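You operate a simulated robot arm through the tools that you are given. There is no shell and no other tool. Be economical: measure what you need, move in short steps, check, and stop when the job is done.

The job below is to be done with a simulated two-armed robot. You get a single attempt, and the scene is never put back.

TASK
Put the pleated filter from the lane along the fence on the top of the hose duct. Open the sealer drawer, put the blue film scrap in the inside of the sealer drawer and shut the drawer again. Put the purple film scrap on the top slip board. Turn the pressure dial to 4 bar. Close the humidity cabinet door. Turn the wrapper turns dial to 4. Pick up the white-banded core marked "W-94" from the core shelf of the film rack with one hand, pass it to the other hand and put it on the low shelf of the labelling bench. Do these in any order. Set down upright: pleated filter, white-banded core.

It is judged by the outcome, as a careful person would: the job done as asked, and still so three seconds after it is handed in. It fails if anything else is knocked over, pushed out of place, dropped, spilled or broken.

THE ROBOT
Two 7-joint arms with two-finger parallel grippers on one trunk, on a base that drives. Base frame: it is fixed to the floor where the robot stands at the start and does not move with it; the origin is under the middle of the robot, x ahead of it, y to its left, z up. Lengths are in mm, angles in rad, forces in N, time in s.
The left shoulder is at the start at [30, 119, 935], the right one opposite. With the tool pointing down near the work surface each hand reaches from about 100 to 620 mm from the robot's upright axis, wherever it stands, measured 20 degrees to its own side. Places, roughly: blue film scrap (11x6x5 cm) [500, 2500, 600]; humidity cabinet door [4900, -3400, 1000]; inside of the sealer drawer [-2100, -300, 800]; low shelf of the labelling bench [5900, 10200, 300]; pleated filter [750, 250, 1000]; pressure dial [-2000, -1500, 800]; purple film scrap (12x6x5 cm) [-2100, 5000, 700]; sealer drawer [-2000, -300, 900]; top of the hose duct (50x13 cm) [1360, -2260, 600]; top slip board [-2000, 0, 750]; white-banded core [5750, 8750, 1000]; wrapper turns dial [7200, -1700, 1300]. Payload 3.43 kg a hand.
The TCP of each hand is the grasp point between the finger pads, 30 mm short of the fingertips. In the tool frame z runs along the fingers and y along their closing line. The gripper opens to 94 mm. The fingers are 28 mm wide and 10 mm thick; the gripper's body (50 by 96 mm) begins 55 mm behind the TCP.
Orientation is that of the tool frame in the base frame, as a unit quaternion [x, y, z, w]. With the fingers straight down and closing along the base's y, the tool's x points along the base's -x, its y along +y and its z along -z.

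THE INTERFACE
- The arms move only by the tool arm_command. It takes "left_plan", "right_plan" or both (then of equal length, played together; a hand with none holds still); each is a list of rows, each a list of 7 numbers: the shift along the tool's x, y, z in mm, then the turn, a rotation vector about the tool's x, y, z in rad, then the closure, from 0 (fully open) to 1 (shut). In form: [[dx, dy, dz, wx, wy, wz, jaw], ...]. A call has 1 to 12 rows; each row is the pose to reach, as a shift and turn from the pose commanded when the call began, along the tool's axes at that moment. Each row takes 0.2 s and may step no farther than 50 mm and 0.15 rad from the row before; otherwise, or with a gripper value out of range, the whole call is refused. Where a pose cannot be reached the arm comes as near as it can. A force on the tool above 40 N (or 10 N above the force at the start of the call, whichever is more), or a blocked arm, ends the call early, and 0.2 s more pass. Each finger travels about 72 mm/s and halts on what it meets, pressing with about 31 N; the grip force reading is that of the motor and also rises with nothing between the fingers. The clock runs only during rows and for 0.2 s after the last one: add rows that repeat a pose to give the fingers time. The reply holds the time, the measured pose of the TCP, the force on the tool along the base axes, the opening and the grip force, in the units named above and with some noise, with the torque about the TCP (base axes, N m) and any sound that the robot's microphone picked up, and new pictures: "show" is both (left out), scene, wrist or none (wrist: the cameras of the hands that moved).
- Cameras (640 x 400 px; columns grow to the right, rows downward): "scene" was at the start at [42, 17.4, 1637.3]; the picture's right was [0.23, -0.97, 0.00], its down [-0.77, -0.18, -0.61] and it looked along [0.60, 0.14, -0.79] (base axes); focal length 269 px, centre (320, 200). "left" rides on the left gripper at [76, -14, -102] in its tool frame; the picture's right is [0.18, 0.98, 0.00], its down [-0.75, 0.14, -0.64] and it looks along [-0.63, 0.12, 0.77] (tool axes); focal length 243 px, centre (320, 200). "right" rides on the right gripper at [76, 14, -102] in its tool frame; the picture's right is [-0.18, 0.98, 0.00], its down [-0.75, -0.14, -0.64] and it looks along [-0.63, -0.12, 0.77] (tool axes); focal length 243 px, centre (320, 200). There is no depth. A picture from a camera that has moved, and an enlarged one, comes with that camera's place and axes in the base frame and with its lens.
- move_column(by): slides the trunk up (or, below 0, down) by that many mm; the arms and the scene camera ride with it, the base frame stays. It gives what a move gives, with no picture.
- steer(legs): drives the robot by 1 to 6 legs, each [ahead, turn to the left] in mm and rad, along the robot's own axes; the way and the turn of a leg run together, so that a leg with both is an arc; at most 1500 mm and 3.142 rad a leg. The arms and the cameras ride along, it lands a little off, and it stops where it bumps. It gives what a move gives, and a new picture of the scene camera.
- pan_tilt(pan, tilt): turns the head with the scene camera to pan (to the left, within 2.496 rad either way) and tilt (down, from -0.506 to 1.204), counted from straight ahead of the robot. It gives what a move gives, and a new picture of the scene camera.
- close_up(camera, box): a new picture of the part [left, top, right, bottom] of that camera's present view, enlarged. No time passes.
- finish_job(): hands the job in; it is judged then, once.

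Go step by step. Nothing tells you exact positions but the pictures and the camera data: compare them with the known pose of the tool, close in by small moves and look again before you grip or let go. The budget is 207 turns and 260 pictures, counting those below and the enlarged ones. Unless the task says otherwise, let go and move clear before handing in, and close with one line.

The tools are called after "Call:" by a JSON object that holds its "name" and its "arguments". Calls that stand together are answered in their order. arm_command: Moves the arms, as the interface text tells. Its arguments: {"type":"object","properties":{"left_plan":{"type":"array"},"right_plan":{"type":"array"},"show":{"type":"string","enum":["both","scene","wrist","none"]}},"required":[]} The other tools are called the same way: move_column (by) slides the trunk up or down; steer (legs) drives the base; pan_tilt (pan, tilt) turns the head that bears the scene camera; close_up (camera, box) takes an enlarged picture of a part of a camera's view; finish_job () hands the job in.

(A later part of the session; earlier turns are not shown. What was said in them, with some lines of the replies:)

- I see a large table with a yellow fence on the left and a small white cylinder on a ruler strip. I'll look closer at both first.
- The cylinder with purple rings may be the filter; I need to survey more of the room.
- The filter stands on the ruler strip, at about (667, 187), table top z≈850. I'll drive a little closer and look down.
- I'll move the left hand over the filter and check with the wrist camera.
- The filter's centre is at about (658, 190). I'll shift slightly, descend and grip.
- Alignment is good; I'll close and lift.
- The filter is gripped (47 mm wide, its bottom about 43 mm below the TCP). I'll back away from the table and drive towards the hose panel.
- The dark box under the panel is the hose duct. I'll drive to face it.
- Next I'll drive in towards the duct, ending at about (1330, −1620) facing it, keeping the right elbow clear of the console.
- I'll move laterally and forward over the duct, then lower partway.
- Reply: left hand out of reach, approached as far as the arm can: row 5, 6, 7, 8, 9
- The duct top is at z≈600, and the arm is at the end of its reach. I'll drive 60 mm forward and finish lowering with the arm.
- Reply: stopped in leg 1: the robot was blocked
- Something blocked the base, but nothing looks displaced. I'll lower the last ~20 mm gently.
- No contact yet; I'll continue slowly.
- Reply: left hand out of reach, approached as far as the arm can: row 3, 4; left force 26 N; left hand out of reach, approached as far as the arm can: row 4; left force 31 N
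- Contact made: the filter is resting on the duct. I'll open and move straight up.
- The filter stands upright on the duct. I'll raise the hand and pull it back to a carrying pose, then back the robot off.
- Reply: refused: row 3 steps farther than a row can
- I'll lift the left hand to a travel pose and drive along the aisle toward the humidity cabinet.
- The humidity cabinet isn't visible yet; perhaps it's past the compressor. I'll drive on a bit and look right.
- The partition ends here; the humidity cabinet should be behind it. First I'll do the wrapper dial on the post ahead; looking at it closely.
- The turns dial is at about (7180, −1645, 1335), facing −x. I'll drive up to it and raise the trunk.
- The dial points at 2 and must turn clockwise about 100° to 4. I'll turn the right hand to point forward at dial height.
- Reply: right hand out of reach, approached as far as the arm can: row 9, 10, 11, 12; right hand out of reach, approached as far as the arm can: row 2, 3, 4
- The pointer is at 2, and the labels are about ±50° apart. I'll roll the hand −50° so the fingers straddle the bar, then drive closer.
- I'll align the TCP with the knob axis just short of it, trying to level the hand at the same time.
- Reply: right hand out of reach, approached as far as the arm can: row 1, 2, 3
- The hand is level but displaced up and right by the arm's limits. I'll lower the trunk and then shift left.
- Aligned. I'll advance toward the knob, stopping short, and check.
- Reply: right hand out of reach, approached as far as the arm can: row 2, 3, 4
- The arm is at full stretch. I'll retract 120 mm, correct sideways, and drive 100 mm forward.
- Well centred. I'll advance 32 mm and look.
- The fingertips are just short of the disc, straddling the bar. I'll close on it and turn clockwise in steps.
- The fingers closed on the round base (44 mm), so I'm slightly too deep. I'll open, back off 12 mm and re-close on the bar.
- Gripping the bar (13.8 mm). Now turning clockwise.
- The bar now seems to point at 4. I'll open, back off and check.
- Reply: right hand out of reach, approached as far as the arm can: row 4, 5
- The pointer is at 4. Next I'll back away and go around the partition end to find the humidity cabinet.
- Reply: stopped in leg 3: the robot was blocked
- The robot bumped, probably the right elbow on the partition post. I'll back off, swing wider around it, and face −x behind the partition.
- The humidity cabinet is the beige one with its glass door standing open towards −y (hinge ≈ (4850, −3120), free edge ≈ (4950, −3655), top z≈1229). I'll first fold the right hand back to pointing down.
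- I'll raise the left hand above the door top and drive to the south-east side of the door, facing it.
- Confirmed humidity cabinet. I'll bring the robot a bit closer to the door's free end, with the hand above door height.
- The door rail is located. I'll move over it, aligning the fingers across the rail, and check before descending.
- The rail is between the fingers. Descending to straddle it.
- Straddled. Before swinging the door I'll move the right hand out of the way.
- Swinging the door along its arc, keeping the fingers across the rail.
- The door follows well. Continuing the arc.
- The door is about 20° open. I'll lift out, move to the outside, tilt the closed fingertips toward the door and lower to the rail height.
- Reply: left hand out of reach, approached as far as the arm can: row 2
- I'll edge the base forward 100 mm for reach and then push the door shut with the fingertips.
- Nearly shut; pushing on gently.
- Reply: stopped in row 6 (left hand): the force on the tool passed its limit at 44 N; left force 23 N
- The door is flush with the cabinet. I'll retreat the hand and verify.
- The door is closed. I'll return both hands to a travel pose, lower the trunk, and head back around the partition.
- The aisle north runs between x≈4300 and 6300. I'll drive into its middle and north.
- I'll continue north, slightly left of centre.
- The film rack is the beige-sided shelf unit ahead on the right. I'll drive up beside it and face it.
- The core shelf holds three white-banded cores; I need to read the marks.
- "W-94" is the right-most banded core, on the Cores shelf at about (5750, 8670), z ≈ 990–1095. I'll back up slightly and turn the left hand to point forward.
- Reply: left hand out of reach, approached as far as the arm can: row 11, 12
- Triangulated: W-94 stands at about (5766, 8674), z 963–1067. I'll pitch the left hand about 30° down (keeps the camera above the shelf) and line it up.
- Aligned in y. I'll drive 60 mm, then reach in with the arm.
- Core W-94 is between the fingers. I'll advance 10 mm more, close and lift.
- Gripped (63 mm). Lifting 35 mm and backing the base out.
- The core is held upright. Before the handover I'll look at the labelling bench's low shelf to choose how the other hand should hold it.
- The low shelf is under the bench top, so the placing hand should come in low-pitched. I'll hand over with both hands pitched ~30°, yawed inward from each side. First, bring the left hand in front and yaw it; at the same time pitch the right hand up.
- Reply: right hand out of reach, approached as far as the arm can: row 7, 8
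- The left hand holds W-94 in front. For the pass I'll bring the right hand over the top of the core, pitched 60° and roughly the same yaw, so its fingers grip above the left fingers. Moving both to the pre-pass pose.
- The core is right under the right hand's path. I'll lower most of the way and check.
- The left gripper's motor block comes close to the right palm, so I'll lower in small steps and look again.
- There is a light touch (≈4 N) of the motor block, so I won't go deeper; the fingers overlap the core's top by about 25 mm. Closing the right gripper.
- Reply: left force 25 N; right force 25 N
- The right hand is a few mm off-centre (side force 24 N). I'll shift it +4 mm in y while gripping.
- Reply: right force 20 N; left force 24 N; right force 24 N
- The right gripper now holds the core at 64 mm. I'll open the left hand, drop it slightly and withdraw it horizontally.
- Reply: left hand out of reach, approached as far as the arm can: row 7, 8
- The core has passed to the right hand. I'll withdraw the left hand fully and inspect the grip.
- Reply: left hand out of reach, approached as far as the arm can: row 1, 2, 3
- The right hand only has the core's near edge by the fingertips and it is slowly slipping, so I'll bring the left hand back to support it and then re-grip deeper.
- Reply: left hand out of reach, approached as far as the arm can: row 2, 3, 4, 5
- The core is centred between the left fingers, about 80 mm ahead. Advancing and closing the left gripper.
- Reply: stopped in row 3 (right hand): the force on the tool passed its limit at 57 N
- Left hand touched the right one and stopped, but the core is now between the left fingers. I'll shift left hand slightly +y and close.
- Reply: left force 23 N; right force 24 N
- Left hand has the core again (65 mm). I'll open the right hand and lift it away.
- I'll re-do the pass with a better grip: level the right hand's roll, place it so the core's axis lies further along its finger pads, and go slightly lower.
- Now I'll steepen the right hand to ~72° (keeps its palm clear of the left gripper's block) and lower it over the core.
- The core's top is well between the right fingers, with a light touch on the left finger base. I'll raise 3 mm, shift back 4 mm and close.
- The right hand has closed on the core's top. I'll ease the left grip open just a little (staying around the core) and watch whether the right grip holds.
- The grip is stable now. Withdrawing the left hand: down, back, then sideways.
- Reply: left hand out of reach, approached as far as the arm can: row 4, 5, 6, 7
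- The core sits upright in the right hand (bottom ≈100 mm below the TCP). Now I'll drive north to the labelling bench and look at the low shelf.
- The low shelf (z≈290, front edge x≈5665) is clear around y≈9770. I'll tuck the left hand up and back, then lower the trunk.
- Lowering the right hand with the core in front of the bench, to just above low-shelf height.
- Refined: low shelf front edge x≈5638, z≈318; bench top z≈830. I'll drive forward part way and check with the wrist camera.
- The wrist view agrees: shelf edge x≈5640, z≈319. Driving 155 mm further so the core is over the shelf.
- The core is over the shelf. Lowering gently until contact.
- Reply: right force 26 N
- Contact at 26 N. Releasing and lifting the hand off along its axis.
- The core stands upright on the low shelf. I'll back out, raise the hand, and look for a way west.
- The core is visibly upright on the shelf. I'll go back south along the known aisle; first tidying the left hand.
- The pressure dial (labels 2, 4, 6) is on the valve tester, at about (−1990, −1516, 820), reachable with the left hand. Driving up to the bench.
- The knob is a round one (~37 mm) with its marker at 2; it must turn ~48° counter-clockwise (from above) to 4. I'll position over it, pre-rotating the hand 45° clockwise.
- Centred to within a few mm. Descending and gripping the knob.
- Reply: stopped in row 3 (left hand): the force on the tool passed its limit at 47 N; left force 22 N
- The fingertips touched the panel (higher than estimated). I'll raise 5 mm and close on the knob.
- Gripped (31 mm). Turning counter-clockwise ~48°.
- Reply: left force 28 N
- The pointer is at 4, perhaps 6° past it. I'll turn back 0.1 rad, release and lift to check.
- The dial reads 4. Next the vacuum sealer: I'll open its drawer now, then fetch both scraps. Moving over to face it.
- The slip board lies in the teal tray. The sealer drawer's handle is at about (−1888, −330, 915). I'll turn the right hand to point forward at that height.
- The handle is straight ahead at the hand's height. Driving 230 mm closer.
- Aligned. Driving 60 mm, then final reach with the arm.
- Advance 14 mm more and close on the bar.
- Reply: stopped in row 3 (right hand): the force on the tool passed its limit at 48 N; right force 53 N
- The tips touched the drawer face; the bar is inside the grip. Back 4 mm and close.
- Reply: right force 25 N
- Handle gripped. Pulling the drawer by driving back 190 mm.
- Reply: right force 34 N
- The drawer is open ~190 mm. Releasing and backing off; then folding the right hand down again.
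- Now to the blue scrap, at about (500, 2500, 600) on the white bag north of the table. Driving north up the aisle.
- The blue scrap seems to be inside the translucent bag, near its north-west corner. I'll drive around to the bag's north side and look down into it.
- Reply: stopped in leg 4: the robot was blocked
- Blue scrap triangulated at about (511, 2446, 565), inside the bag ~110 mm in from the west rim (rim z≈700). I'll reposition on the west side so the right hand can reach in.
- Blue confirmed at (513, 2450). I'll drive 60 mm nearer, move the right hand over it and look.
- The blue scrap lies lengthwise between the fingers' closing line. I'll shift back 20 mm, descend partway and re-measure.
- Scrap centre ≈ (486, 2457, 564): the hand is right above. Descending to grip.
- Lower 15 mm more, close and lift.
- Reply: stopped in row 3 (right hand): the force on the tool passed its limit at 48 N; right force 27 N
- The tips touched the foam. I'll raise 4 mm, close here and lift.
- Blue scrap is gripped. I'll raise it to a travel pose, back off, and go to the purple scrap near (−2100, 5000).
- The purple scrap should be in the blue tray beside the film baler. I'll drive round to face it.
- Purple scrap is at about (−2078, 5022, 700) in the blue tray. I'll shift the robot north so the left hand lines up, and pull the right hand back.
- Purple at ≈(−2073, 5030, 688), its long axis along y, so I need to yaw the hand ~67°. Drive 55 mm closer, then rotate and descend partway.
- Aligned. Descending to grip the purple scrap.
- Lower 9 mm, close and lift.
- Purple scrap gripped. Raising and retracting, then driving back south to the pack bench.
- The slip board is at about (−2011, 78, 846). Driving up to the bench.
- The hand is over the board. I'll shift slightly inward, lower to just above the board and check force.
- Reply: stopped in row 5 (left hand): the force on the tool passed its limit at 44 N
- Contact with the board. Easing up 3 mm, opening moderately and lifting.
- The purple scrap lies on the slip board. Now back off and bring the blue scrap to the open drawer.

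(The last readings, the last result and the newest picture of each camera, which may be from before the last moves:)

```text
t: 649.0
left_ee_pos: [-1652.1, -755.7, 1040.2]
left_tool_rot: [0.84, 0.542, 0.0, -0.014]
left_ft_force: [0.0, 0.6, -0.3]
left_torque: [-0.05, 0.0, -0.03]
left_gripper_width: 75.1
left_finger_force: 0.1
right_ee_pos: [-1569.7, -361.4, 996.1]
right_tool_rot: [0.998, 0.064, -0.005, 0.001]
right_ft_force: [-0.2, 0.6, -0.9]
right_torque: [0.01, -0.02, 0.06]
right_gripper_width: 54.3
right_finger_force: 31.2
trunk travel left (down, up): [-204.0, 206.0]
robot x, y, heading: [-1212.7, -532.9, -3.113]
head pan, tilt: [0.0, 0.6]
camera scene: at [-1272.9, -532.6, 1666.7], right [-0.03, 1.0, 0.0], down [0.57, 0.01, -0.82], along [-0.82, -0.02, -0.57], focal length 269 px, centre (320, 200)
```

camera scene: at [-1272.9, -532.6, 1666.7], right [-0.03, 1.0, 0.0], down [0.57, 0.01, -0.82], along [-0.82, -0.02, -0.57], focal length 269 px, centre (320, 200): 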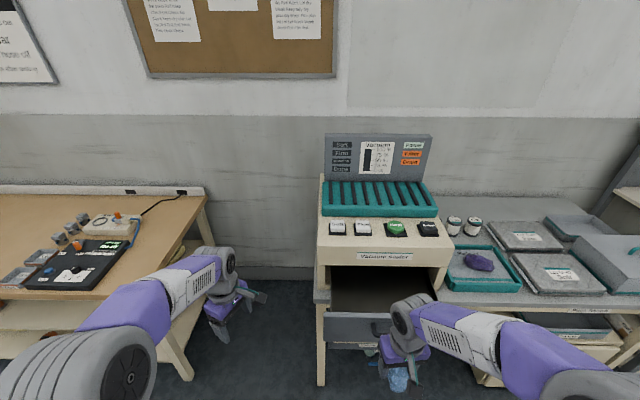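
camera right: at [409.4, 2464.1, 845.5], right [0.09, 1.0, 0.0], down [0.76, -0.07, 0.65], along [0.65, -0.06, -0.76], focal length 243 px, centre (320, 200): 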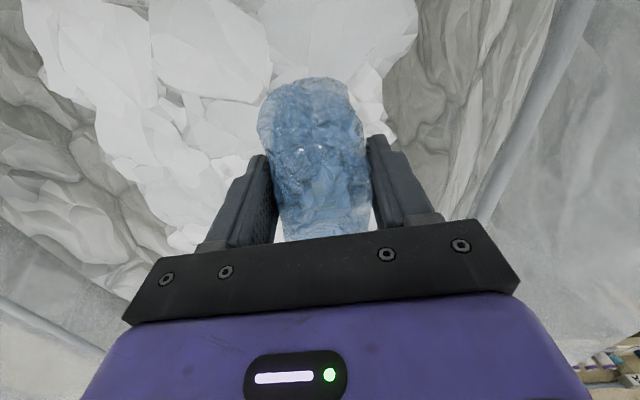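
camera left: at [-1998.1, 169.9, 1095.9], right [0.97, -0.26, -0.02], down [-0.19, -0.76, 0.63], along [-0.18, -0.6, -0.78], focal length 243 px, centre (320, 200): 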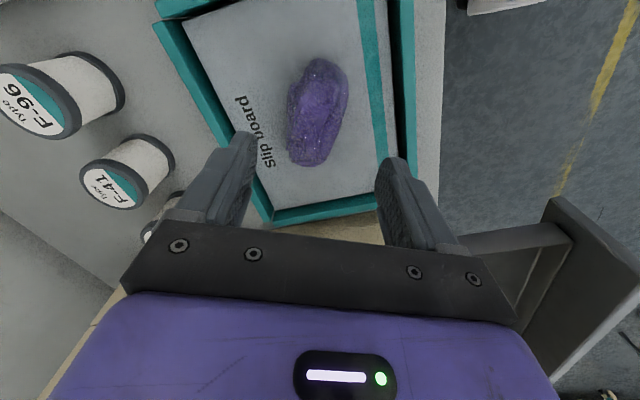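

The drawer interior is centred near (−1805, −340). I'll drive 60 mm, raise the right hand over the drawer front and move in above it.

Call:
{"name": "steer", "arguments": {"legs": [[60, -0.03]]}}

Call:
{"name": "arm_command", "arguments": {"right_plan": [[0, 0, -45, 0, 0, 0, 0.7], [-40, 0, -50, 0, 0, -0.05, 0.7], [-85, 0, -50, 0, 0, -0.1, 0.7], [-130, 0, -50, 0, 0, -0.12, 0.7], [-173, 0, -50, 0, 0, -0.12, 0.7], [-173, 0, -50, 0, 0, -0.12, 0.7]], "show": "both"}}

```text
t: 650.0
left_ee_pos: [-1719.7, -742.6, 1039.4]
left_tool_rot: [0.849, 0.528, 0.001, -0.014]
left_ft_force: [-0.5, -0.1, -0.7]
left_torque: [0.0, -0.03, -0.01]
left_gripper_width: 75.0
left_finger_force: 0.2
right_ee_pos: [-1626.5, -351.4, 996.8]
right_tool_rot: [0.999, 0.049, -0.005, 0.0]
right_ft_force: [0.5, 0.2, -0.1]
right_torque: [-0.02, -0.06, 0.02]
right_gripper_width: 54.4
right_finger_force: 31.0
trunk travel left (down, up): [-204.0, 206.0]
robot x, y, heading: [-1271.3, -532.3, 3.136]
head pan, tilt: [0.0, 0.6]
camera scene: at [-1333.4, -531.2, 1666.7], right [0.01, 1.0, 0.0], down [0.57, 0.0, -0.82], along [-0.82, 0.0, -0.57], focal length 269 px, centre (320, 200)
```

scene: 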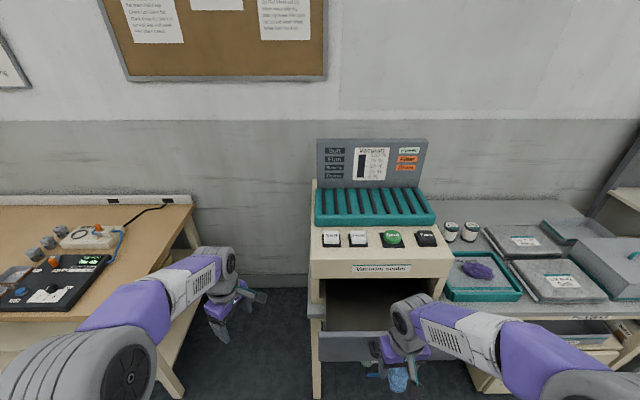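

```text
t: 651.4
left_ee_pos: [-1718.3, -742.7, 1040.0]
left_tool_rot: [0.849, 0.529, 0.001, -0.013]
left_ft_force: [-0.2, -0.6, -0.9]
left_torque: [-0.01, 0.01, 0.04]
left_gripper_width: 75.4
left_finger_force: 0.1
right_ee_pos: [-1792.1, -369.1, 1048.6]
right_tool_rot: [0.994, 0.109, -0.005, 0.0]
right_ft_force: [0.0, -0.3, 0.2]
right_torque: [0.01, 0.01, -0.01]
right_gripper_width: 54.3
right_finger_force: 30.6
trunk travel left (down, up): [-204.0, 206.0]
robot x, y, heading: [-1272.9, -534.7, 3.136]
head pan, tilt: [0.0, 0.6]
camera scene: at [-1330.5, -531.2, 1666.9], right [0.01, 1.0, 0.0], down [0.56, 0.0, -0.83], along [-0.83, 0.0, -0.56], focal length 269 px, centre (320, 200)
camera right: at [-1713.4, -363.9, 1151.1], right [0.03, -1.0, 0.0], down [-0.76, -0.02, 0.65], along [-0.65, -0.02, -0.76], focal length 243 px, centre (320, 200)
```

scene: 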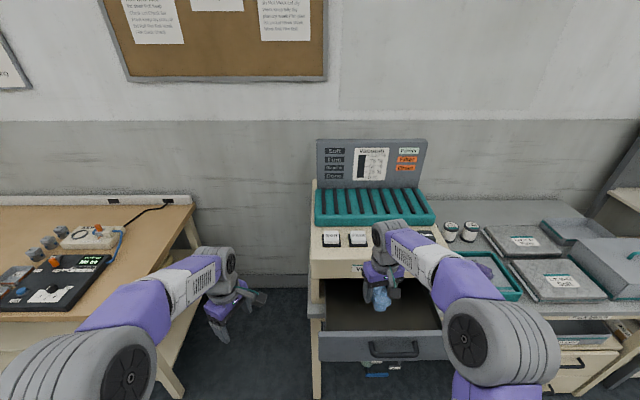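
right: 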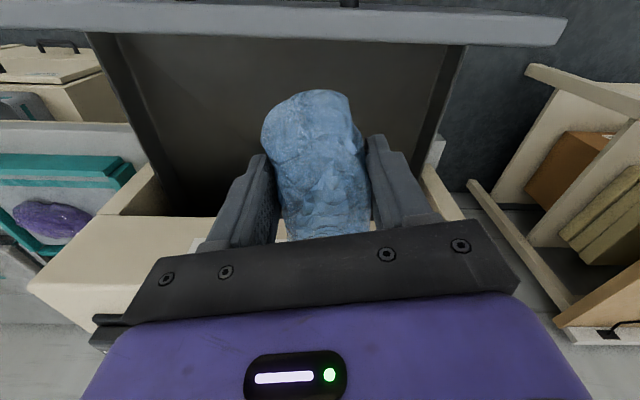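

The scrap is over the open drawer. Lowering it in.

Call:
{"name": "arm_command", "arguments": {"right_plan": [[-5, 0, 35, 0, 0, 0, 0.7], [-8, 0, 70, 0, 0, 0, 0.7], [-8, 0, 95, 0, 0, 0, 0.7], [-8, 0, 108, 0, 0, 0, 0.7], [-8, 0, 113, 0, 0, 0, 0.7], [-8, 0, 118, 0, 0, 0, 0.7], [-8, 0, 122, 0, 0, 0, 0.7]], "show": "none"}}

Call:
{"name": "arm_command", "arguments": {"right_plan": [[0, 0, 4, 0, 0, 0, 0.7], [0, 0, 8, 0, 0, 0, 0.7], [0, 0, 12, 0, 0, 0, 0.7], [0, 0, 16, 0, 0, 0, 0.7]], "show": "wrist"}}

```text
t: 653.0
left_ee_pos: [-1718.6, -744.2, 1040.2]
left_tool_rot: [0.849, 0.529, 0.0, -0.013]
left_ft_force: [-0.1, -0.1, -0.9]
left_torque: [0.02, 0.03, 0.04]
left_gripper_width: 75.2
left_finger_force: 0.0
right_ee_pos: [-1806.2, -371.1, 926.1]
right_tool_rot: [0.994, 0.108, -0.005, -0.001]
right_ft_force: [-0.2, -0.4, 0.0]
right_torque: [-0.02, 0.01, -0.03]
right_gripper_width: 54.2
right_finger_force: 30.9
trunk travel left (down, up): [-204.0, 206.0]
robot x, y, heading: [-1270.7, -533.4, 3.135]
head pan, tilt: [0.0, 0.6]
```

```text
t: 654.0
left_ee_pos: [-1718.9, -743.5, 1040.6]
left_tool_rot: [0.849, 0.528, 0.001, -0.014]
left_ft_force: [-1.4, -0.7, -0.1]
left_torque: [0.03, 0.02, -0.01]
left_gripper_width: 75.3
left_finger_force: 0.2
right_ee_pos: [-1805.6, -370.9, 909.9]
right_tool_rot: [0.994, 0.11, -0.006, 0.0]
right_ft_force: [0.4, 0.4, -0.1]
right_torque: [0.02, 0.02, 0.01]
right_gripper_width: 54.3
right_finger_force: 30.8
trunk travel left (down, up): [-204.0, 206.0]
robot x, y, heading: [-1270.8, -531.0, 3.134]
head pan, tilt: [0.0, 0.6]
camera right: at [-1727.1, -366.2, 1012.3], right [0.03, -1.0, 0.0], down [-0.76, -0.03, 0.65], along [-0.65, -0.02, -0.76], focal length 243 px, centre (320, 200)
```

right: 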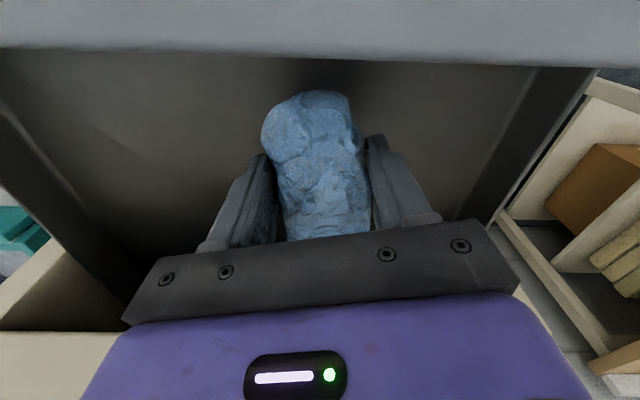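

Still no contact; lowering further in small steps.

Call:
{"name": "arm_command", "arguments": {"right_plan": [[0, 0, 4, 0, 0, 0, 0.7], [0, 0, 8, 0, 0, 0, 0.7], [0, 0, 12, 0, 0, 0, 0.7], [0, 0, 16, 0, 0, 0, 0.7], [0, 0, 20, 0, 0, 0, 0.7], [0, 0, 24, 0, 0, 0, 0.7]], "show": "none"}}

```text
t: 655.4
left_ee_pos: [-1719.0, -742.7, 1041.7]
left_tool_rot: [0.849, 0.528, 0.0, -0.014]
left_ft_force: [-0.7, -0.5, -0.6]
left_torque: [-0.01, -0.01, 0.0]
left_gripper_width: 75.1
left_finger_force: 0.1
right_ee_pos: [-1806.8, -371.4, 886.5]
right_tool_rot: [0.994, 0.109, -0.005, -0.001]
right_ft_force: [0.2, -0.1, -0.8]
right_torque: [-0.04, -0.02, -0.01]
right_gripper_width: 54.3
right_finger_force: 31.2
trunk travel left (down, up): [-204.0, 206.0]
robot x, y, heading: [-1268.8, -535.5, 3.138]
head pan, tilt: [0.0, 0.6]
```

Call:
{"name": "arm_command", "arguments": {"right_plan": [[0, 0, 3, 0, 0, 0, 0.7], [0, 0, 6, 0, 0, 0, 0.7], [0, 0, 9, 0, 0, 0, 0.7], [0, 0, 12, 0, 0, 0, 0.7], [0, 0, 15, 0, 0, 0, 0.7]], "show": "wrist"}}

```text
t: 656.6
left_ee_pos: [-1717.3, -743.4, 1041.3]
left_tool_rot: [0.849, 0.528, 0.0, -0.014]
left_ft_force: [0.8, 0.4, -0.1]
left_torque: [0.0, 0.04, 0.01]
left_gripper_width: 74.9
left_finger_force: 0.1
right_ee_pos: [-1805.8, -371.1, 875.1]
right_tool_rot: [0.994, 0.109, -0.009, -0.001]
right_ft_force: [1.2, 1.8, 19.3]
right_torque: [0.34, -0.15, -0.03]
right_gripper_width: 54.6
right_finger_force: 31.6
trunk travel left (down, up): [-204.0, 206.0]
robot x, y, heading: [-1270.6, -532.9, 3.137]
head pan, tilt: [0.0, 0.6]
camera right: at [-1727.2, -366.5, 976.0], right [0.03, -1.0, 0.0], down [-0.76, -0.02, 0.65], along [-0.65, -0.02, -0.76], focal length 243 px, centre (320, 200)
```

right: 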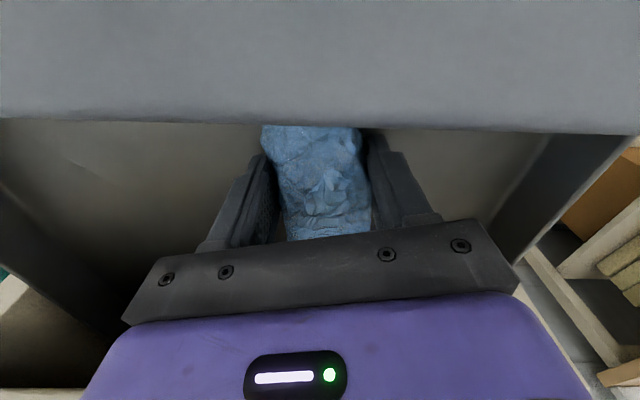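

Contact with the drawer floor. Releasing and lifting out.

Call:
{"name": "arm_command", "arguments": {"right_plan": [[0, 0, -2, 0, 0, 0, 0.5], [0, 0, -2, 0, 0, 0, 0.2], [0, 0, -2, 0, 0, 0, 0.1], [0, 0, -2, 0, 0, 0, 0.1], [0, 0, -45, 0, 0, 0, 0.1], [0, 0, -90, 0, 0, 0, 0.1], [0, 0, -135, 0, 0, 0, 0.1], [0, 0, -175, 0, 0, 0, 0.1], [30, 0, -190, 0, 0, 0, 0.1]], "show": "wrist"}}

```text
t: 658.6
left_ee_pos: [-1717.1, -742.1, 1041.8]
left_tool_rot: [0.849, 0.528, 0.0, -0.014]
left_ft_force: [0.2, -0.2, 0.6]
left_torque: [0.02, 0.04, 0.0]
left_gripper_width: 75.1
left_finger_force: 0.0
right_ee_pos: [-1772.8, -363.5, 1062.3]
right_tool_rot: [0.994, 0.109, -0.006, 0.001]
right_ft_force: [-0.8, -0.8, 0.9]
right_torque: [-0.01, 0.05, 0.0]
right_gripper_width: 84.6
right_finger_force: 0.0
trunk travel left (down, up): [-204.0, 206.0]
robot x, y, heading: [-1275.9, -530.4, 3.137]
head pan, tilt: [0.0, 0.6]
camera right: at [-1693.5, -358.5, 1163.6], right [0.03, -1.0, 0.0], down [-0.76, -0.02, 0.65], along [-0.65, -0.02, -0.76], focal length 243 px, centre (320, 200)
```

right: 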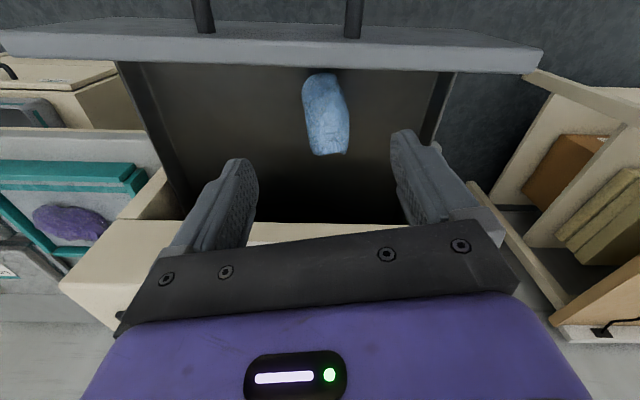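

The blue scrap lies in the drawer. To shut it, I'll bring the closed right hand in front of the handle, tilted fingertips-forward.

Call:
{"name": "arm_command", "arguments": {"right_plan": [[45, 0, 0, 0, 0, 0, 0.5], [90, 0, 0, 0, 0, 0.05, 1], [130, 0, 0, 0, 0, 0.1, 1], [145, 0, 30, 0, -0.06, 0.15, 1], [145, 0, 65, 0, -0.12, 0.2, 1], [145, 0, 100, 0, -0.2, 0.2, 1], [145, 0, 132, 0, -0.25, 0.2, 1], [145, 0, 132, 0, -0.25, 0.2, 1]], "show": "both"}}

```text
t: 660.4
left_ee_pos: [-1717.9, -742.5, 1041.0]
left_tool_rot: [0.849, 0.529, -0.001, -0.013]
left_ft_force: [0.6, 0.4, 0.4]
left_torque: [-0.01, -0.01, -0.02]
left_gripper_width: 75.5
left_finger_force: 0.1
right_ee_pos: [-1633.3, -333.0, 930.0]
right_tool_rot: [0.991, 0.009, -0.13, 0.014]
right_ft_force: [1.1, -0.2, -0.9]
right_torque: [0.0, 0.01, -0.04]
right_gripper_width: 0.1
right_finger_force: 30.7
trunk travel left (down, up): [-204.0, 206.0]
robot x, y, heading: [-1277.4, -530.3, 3.135]
head pan, tilt: [0.0, 0.6]
camera scene: at [-1330.7, -531.0, 1666.8], right [0.01, 1.0, 0.0], down [0.56, 0.0, -0.83], along [-0.83, 0.0, -0.56], focal length 269 px, centre (320, 200)
camera right: at [-1533.6, -341.4, 1008.7], right [-0.16, -0.98, 0.07], down [-0.57, 0.15, 0.81], along [-0.81, 0.09, -0.58], focal length 243 px, centre (320, 200)
```

scene: 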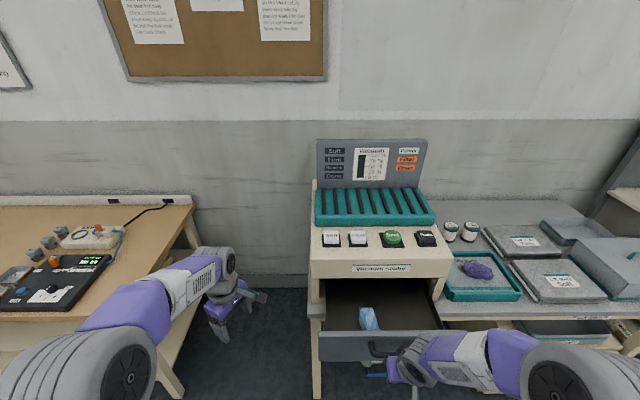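
right: 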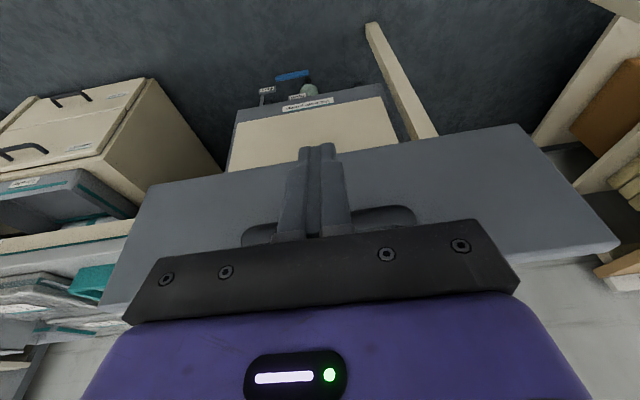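

The fingers are centred on the handle. Pushing by driving forward.

Call:
{"name": "steer", "arguments": {"legs": [[190, 0]]}}

```text
t: 662.0
left_ee_pos: [-1913.7, -740.4, 1041.0]
left_tool_rot: [0.85, 0.527, 0.001, -0.014]
left_ft_force: [-0.4, -0.3, 0.5]
left_torque: [-0.05, -0.03, -0.03]
left_gripper_width: 74.9
left_finger_force: 0.1
right_ee_pos: [-1824.9, -329.2, 928.0]
right_tool_rot: [0.992, 0.006, -0.129, 0.013]
right_ft_force: [0.6, 0.0, -0.9]
right_torque: [0.03, 0.0, 0.0]
right_gripper_width: 0.1
right_finger_force: 31.4
trunk travel left (down, up): [-204.0, 206.0]
robot x, y, heading: [-1464.1, -527.9, 3.126]
head pan, tilt: [0.0, 0.6]
camera scene: at [-1524.5, -529.6, 1666.7], right [0.01, 1.0, 0.0], down [0.57, -0.01, -0.82], along [-0.82, 0.01, -0.57], focal length 269 px, centre (320, 200)
```

scene: 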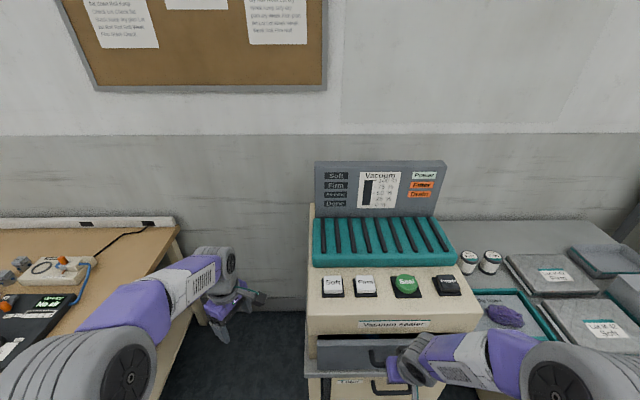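

Nearly shut. Pushing the remainder with the arm until it seats.

Call:
{"name": "arm_command", "arguments": {"right_plan": [[-10, 0, 2.6, 0, 0, 0, 1], [-20, 0, 5.2, 0, 0, 0, 1], [-29, 0, 7.7, 0, 0, 0, 1], [-38, 0, 10, 0, 0, 0, 1], [-43, 0, 11.5, 0, 0, 0, 1], [-48, 0, 13, 0, 0, 0, 1]], "show": "wrist"}}

```text
t: 662.9
left_ee_pos: [-1911.1, -739.1, 1040.4]
left_tool_rot: [0.85, 0.526, 0.001, -0.013]
left_ft_force: [0.1, 0.5, 0.0]
left_torque: [0.0, 0.0, 0.03]
left_gripper_width: 75.2
left_finger_force: 0.1
right_ee_pos: [-1849.9, -329.7, 924.9]
right_tool_rot: [0.993, 0.004, -0.114, 0.01]
right_ft_force: [16.4, -1.0, 3.6]
right_torque: [-0.01, -0.02, 0.11]
right_gripper_width: 0.0
right_finger_force: 30.8
trunk travel left (down, up): [-204.0, 206.0]
robot x, y, heading: [-1464.0, -528.9, 3.129]
head pan, tilt: [0.0, 0.6]
stopped in row 4 (right hand): the force on the tool passed its limit at 55 N (the readings are from after the stop); the commanded pose is now the measured one
camera right: at [-1751.6, -338.5, 1008.1], right [-0.17, -0.98, 0.06], down [-0.59, 0.15, 0.79], along [-0.79, 0.1, -0.61], focal length 243 px, centre (320, 200)
```

right: 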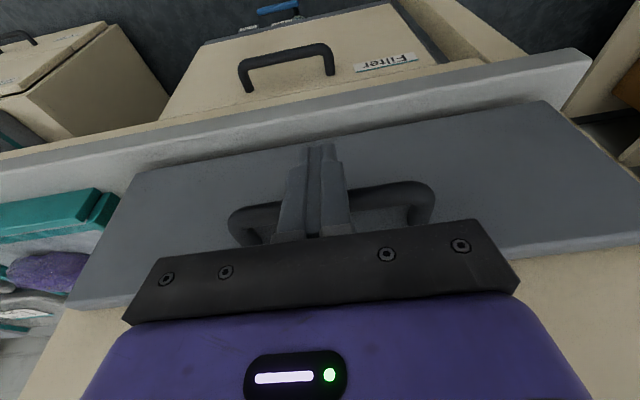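

It stopped against resistance. I'll back the hand off and inspect whether the drawer is flush.

Call:
{"name": "arm_command", "arguments": {"right_plan": [[40, 0, -11, 0, 0, 0, 1], [85, 0, -22, 0, 0, 0, 1], [130, 0, -34, 0, 0, 0, 1]], "show": "none"}}

Call:
{"name": "close_up", "arguments": {"camera": "scene", "box": [290, 290, 490, 400]}}

Call:
{"name": "close_up", "arguments": {"camera": "right", "box": [0, 0, 640, 400]}}

```text
t: 663.7
left_ee_pos: [-1910.2, -738.5, 1041.4]
left_tool_rot: [0.85, 0.526, 0.001, -0.014]
left_ft_force: [-0.9, 0.5, 0.1]
left_torque: [-0.01, -0.03, 0.03]
left_gripper_width: 75.2
left_finger_force: 0.0
right_ee_pos: [-1774.4, -317.2, 943.4]
right_tool_rot: [0.993, 0.006, -0.118, 0.012]
right_ft_force: [1.4, 0.9, 0.0]
right_torque: [-0.04, 0.02, -0.01]
right_gripper_width: 0.0
right_finger_force: 31.3
right hand out of reach, approached as far as the arm can: row 2, 3
trunk travel left (down, up): [-204.0, 206.0]
robot x, y, heading: [-1462.5, -530.6, 3.134]
head pan, tilt: [0.0, 0.6]
```

```text
3.20 times, centred on (390, 345) of scene
camera zoom: at [-1521.2, -528.7, 1666.9], right [0.01, 1.0, 0.0], down [0.56, -0.01, -0.83], along [-0.83, 0.01, -0.56], focal length 860 px, centre (96, -264)
```

zoom: 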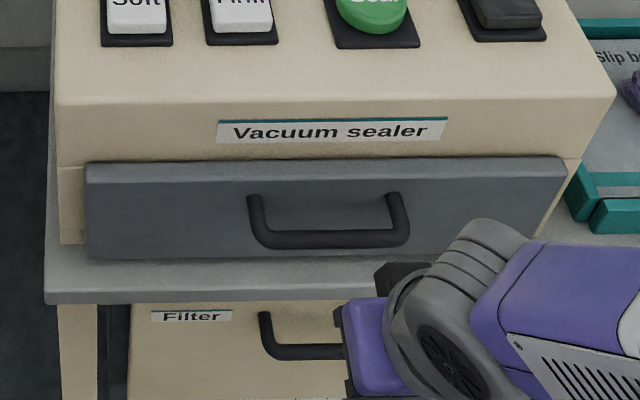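

```text
1.00 times, centred on (320, 200) of right (not enlarged: the box is as wide or as high as the picture)
camera zoom: at [-1676.3, -326.7, 1026.8], right [-0.17, -0.98, 0.07], down [-0.58, 0.15, 0.8], along [-0.79, 0.09, -0.6], focal length 243 px, centre (320, 200)
```

zoom: 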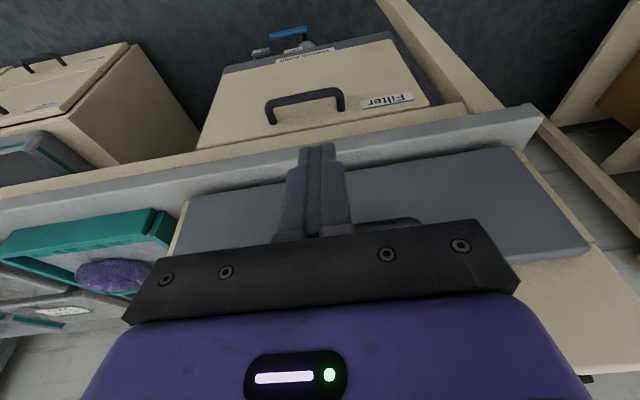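

The drawer looks flush. One more gentle push to be sure it is seated.

Call:
{"name": "arm_command", "arguments": {"right_plan": [[-30, 0, 8, 0, 0, 0, 1], [-58, 0, 15, 0, 0, 0, 1], [-68, 0, 18, 0, 0, 0, 1], [-75, 0, 20, 0, 0, 0, 1], [-82, 0, 22, 0, 0, 0, 1], [-89, 0, 23, 0, 0, 0, 1], [-96, 0, 25, 0, 0, 0, 1]], "show": "none"}}

```text
t: 664.8
left_ee_pos: [-1910.4, -739.3, 1040.7]
left_tool_rot: [0.85, 0.526, 0.0, -0.014]
left_ft_force: [0.0, -0.1, -0.4]
left_torque: [0.01, 0.0, -0.03]
left_gripper_width: 75.1
left_finger_force: 0.0
right_ee_pos: [-1847.8, -316.8, 937.9]
right_tool_rot: [0.995, 0.005, -0.103, 0.01]
right_ft_force: [13.2, -1.5, 3.2]
right_torque: [-0.06, -0.19, 0.08]
right_gripper_width: 0.0
right_finger_force: 30.9
trunk travel left (down, up): [-204.0, 206.0]
robot x, y, heading: [-1463.0, -533.4, 3.131]
head pan, tilt: [0.0, 0.6]
stopped in row 5 (right hand): the force on the tool passed its limit at 44 N (the readings are from after the stop); the commanded pose is now the measured one
```

It stops at the same place, so the drawer is fully shut. I'll back away and do a last check of the filter on the hose duct.

Call:
{"name": "steer", "arguments": {"legs": [[-450, 0]]}}

Call:
{"name": "pan_tilt", "arguments": {"pan": 2.45, "tilt": 0.3}}

```text
t: 667.6
left_ee_pos: [-1454.4, -743.6, 1039.8]
left_tool_rot: [0.85, 0.527, 0.0, -0.014]
left_ft_force: [1.1, -0.5, -0.1]
left_torque: [0.02, 0.01, -0.01]
left_gripper_width: 75.4
left_finger_force: 0.1
right_ee_pos: [-1394.8, -322.1, 937.6]
right_tool_rot: [0.994, 0.005, -0.107, 0.009]
right_ft_force: [0.3, 0.4, -0.2]
right_torque: [0.04, 0.04, -0.01]
right_gripper_width: 0.0
right_finger_force: 31.2
trunk travel left (down, up): [-204.0, 206.0]
robot x, y, heading: [-1005.7, -537.3, 3.13]
head pan, tilt: [0.0, 0.6]
camera scene: at [-1066.1, -534.6, 1666.8], right [0.01, 1.0, 0.0], down [0.56, -0.01, -0.83], along [-0.83, 0.01, -0.56], focal length 269 px, centre (320, 200)
```

scene: 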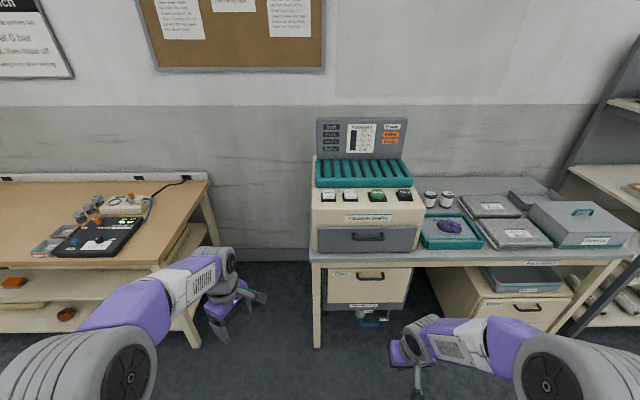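

```text
t: 669.8
left_ee_pos: [-1455.6, -743.6, 1040.4]
left_tool_rot: [0.85, 0.527, 0.001, -0.014]
left_ft_force: [0.2, 0.1, 0.7]
left_torque: [-0.01, 0.03, 0.02]
left_gripper_width: 75.5
left_finger_force: 0.0
right_ee_pos: [-1395.6, -320.7, 939.1]
right_tool_rot: [0.994, 0.005, -0.108, 0.01]
right_ft_force: [0.3, -0.4, 0.2]
right_torque: [0.0, 0.0, -0.01]
right_gripper_width: 0.0
right_finger_force: 31.0
trunk travel left (down, up): [-204.0, 206.0]
robot x, y, heading: [-1005.2, -535.1, 3.125]
head pan, tilt: [2.45, 0.3]
camera scene: at [-907.1, -595.7, 1694.3], right [-0.65, -0.76, 0.0], down [-0.23, 0.19, -0.96], along [0.73, -0.62, -0.3], focal length 269 px, centre (320, 200)
```

scene: 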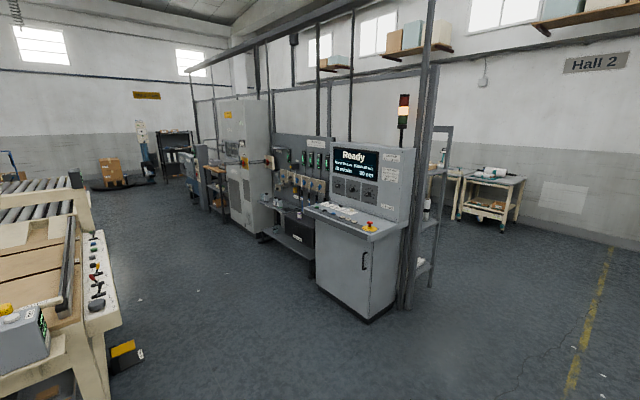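

Call:
{"name": "close_up", "arguments": {"camera": "scene", "box": [260, 190, 324, 230]}}

```text
10.00 times, centred on (292, 210) of scene
camera zoom: at [-907.1, -595.7, 1694.3], right [-0.65, -0.76, 0.0], down [-0.23, 0.19, -0.96], along [0.73, -0.62, -0.3], focal length 2686 px, centre (600, 100)
```

zoom: 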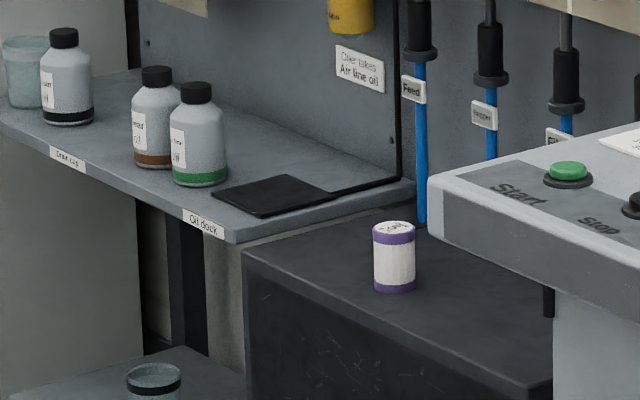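

The filter stands upright on the hose duct, the drawer is shut with the blue scrap inside, and the purple scrap is on the slip board. The dials, cabinet door and core were checked as I finished each one, so I'm handing in.

Call:
{"name": "finish_job", "arguments": {}}

```text
The job is handed in.
```

I handed the job in with all seven tasks done; each result was checked by camera, and the shut drawer also by a second push that found it seated.
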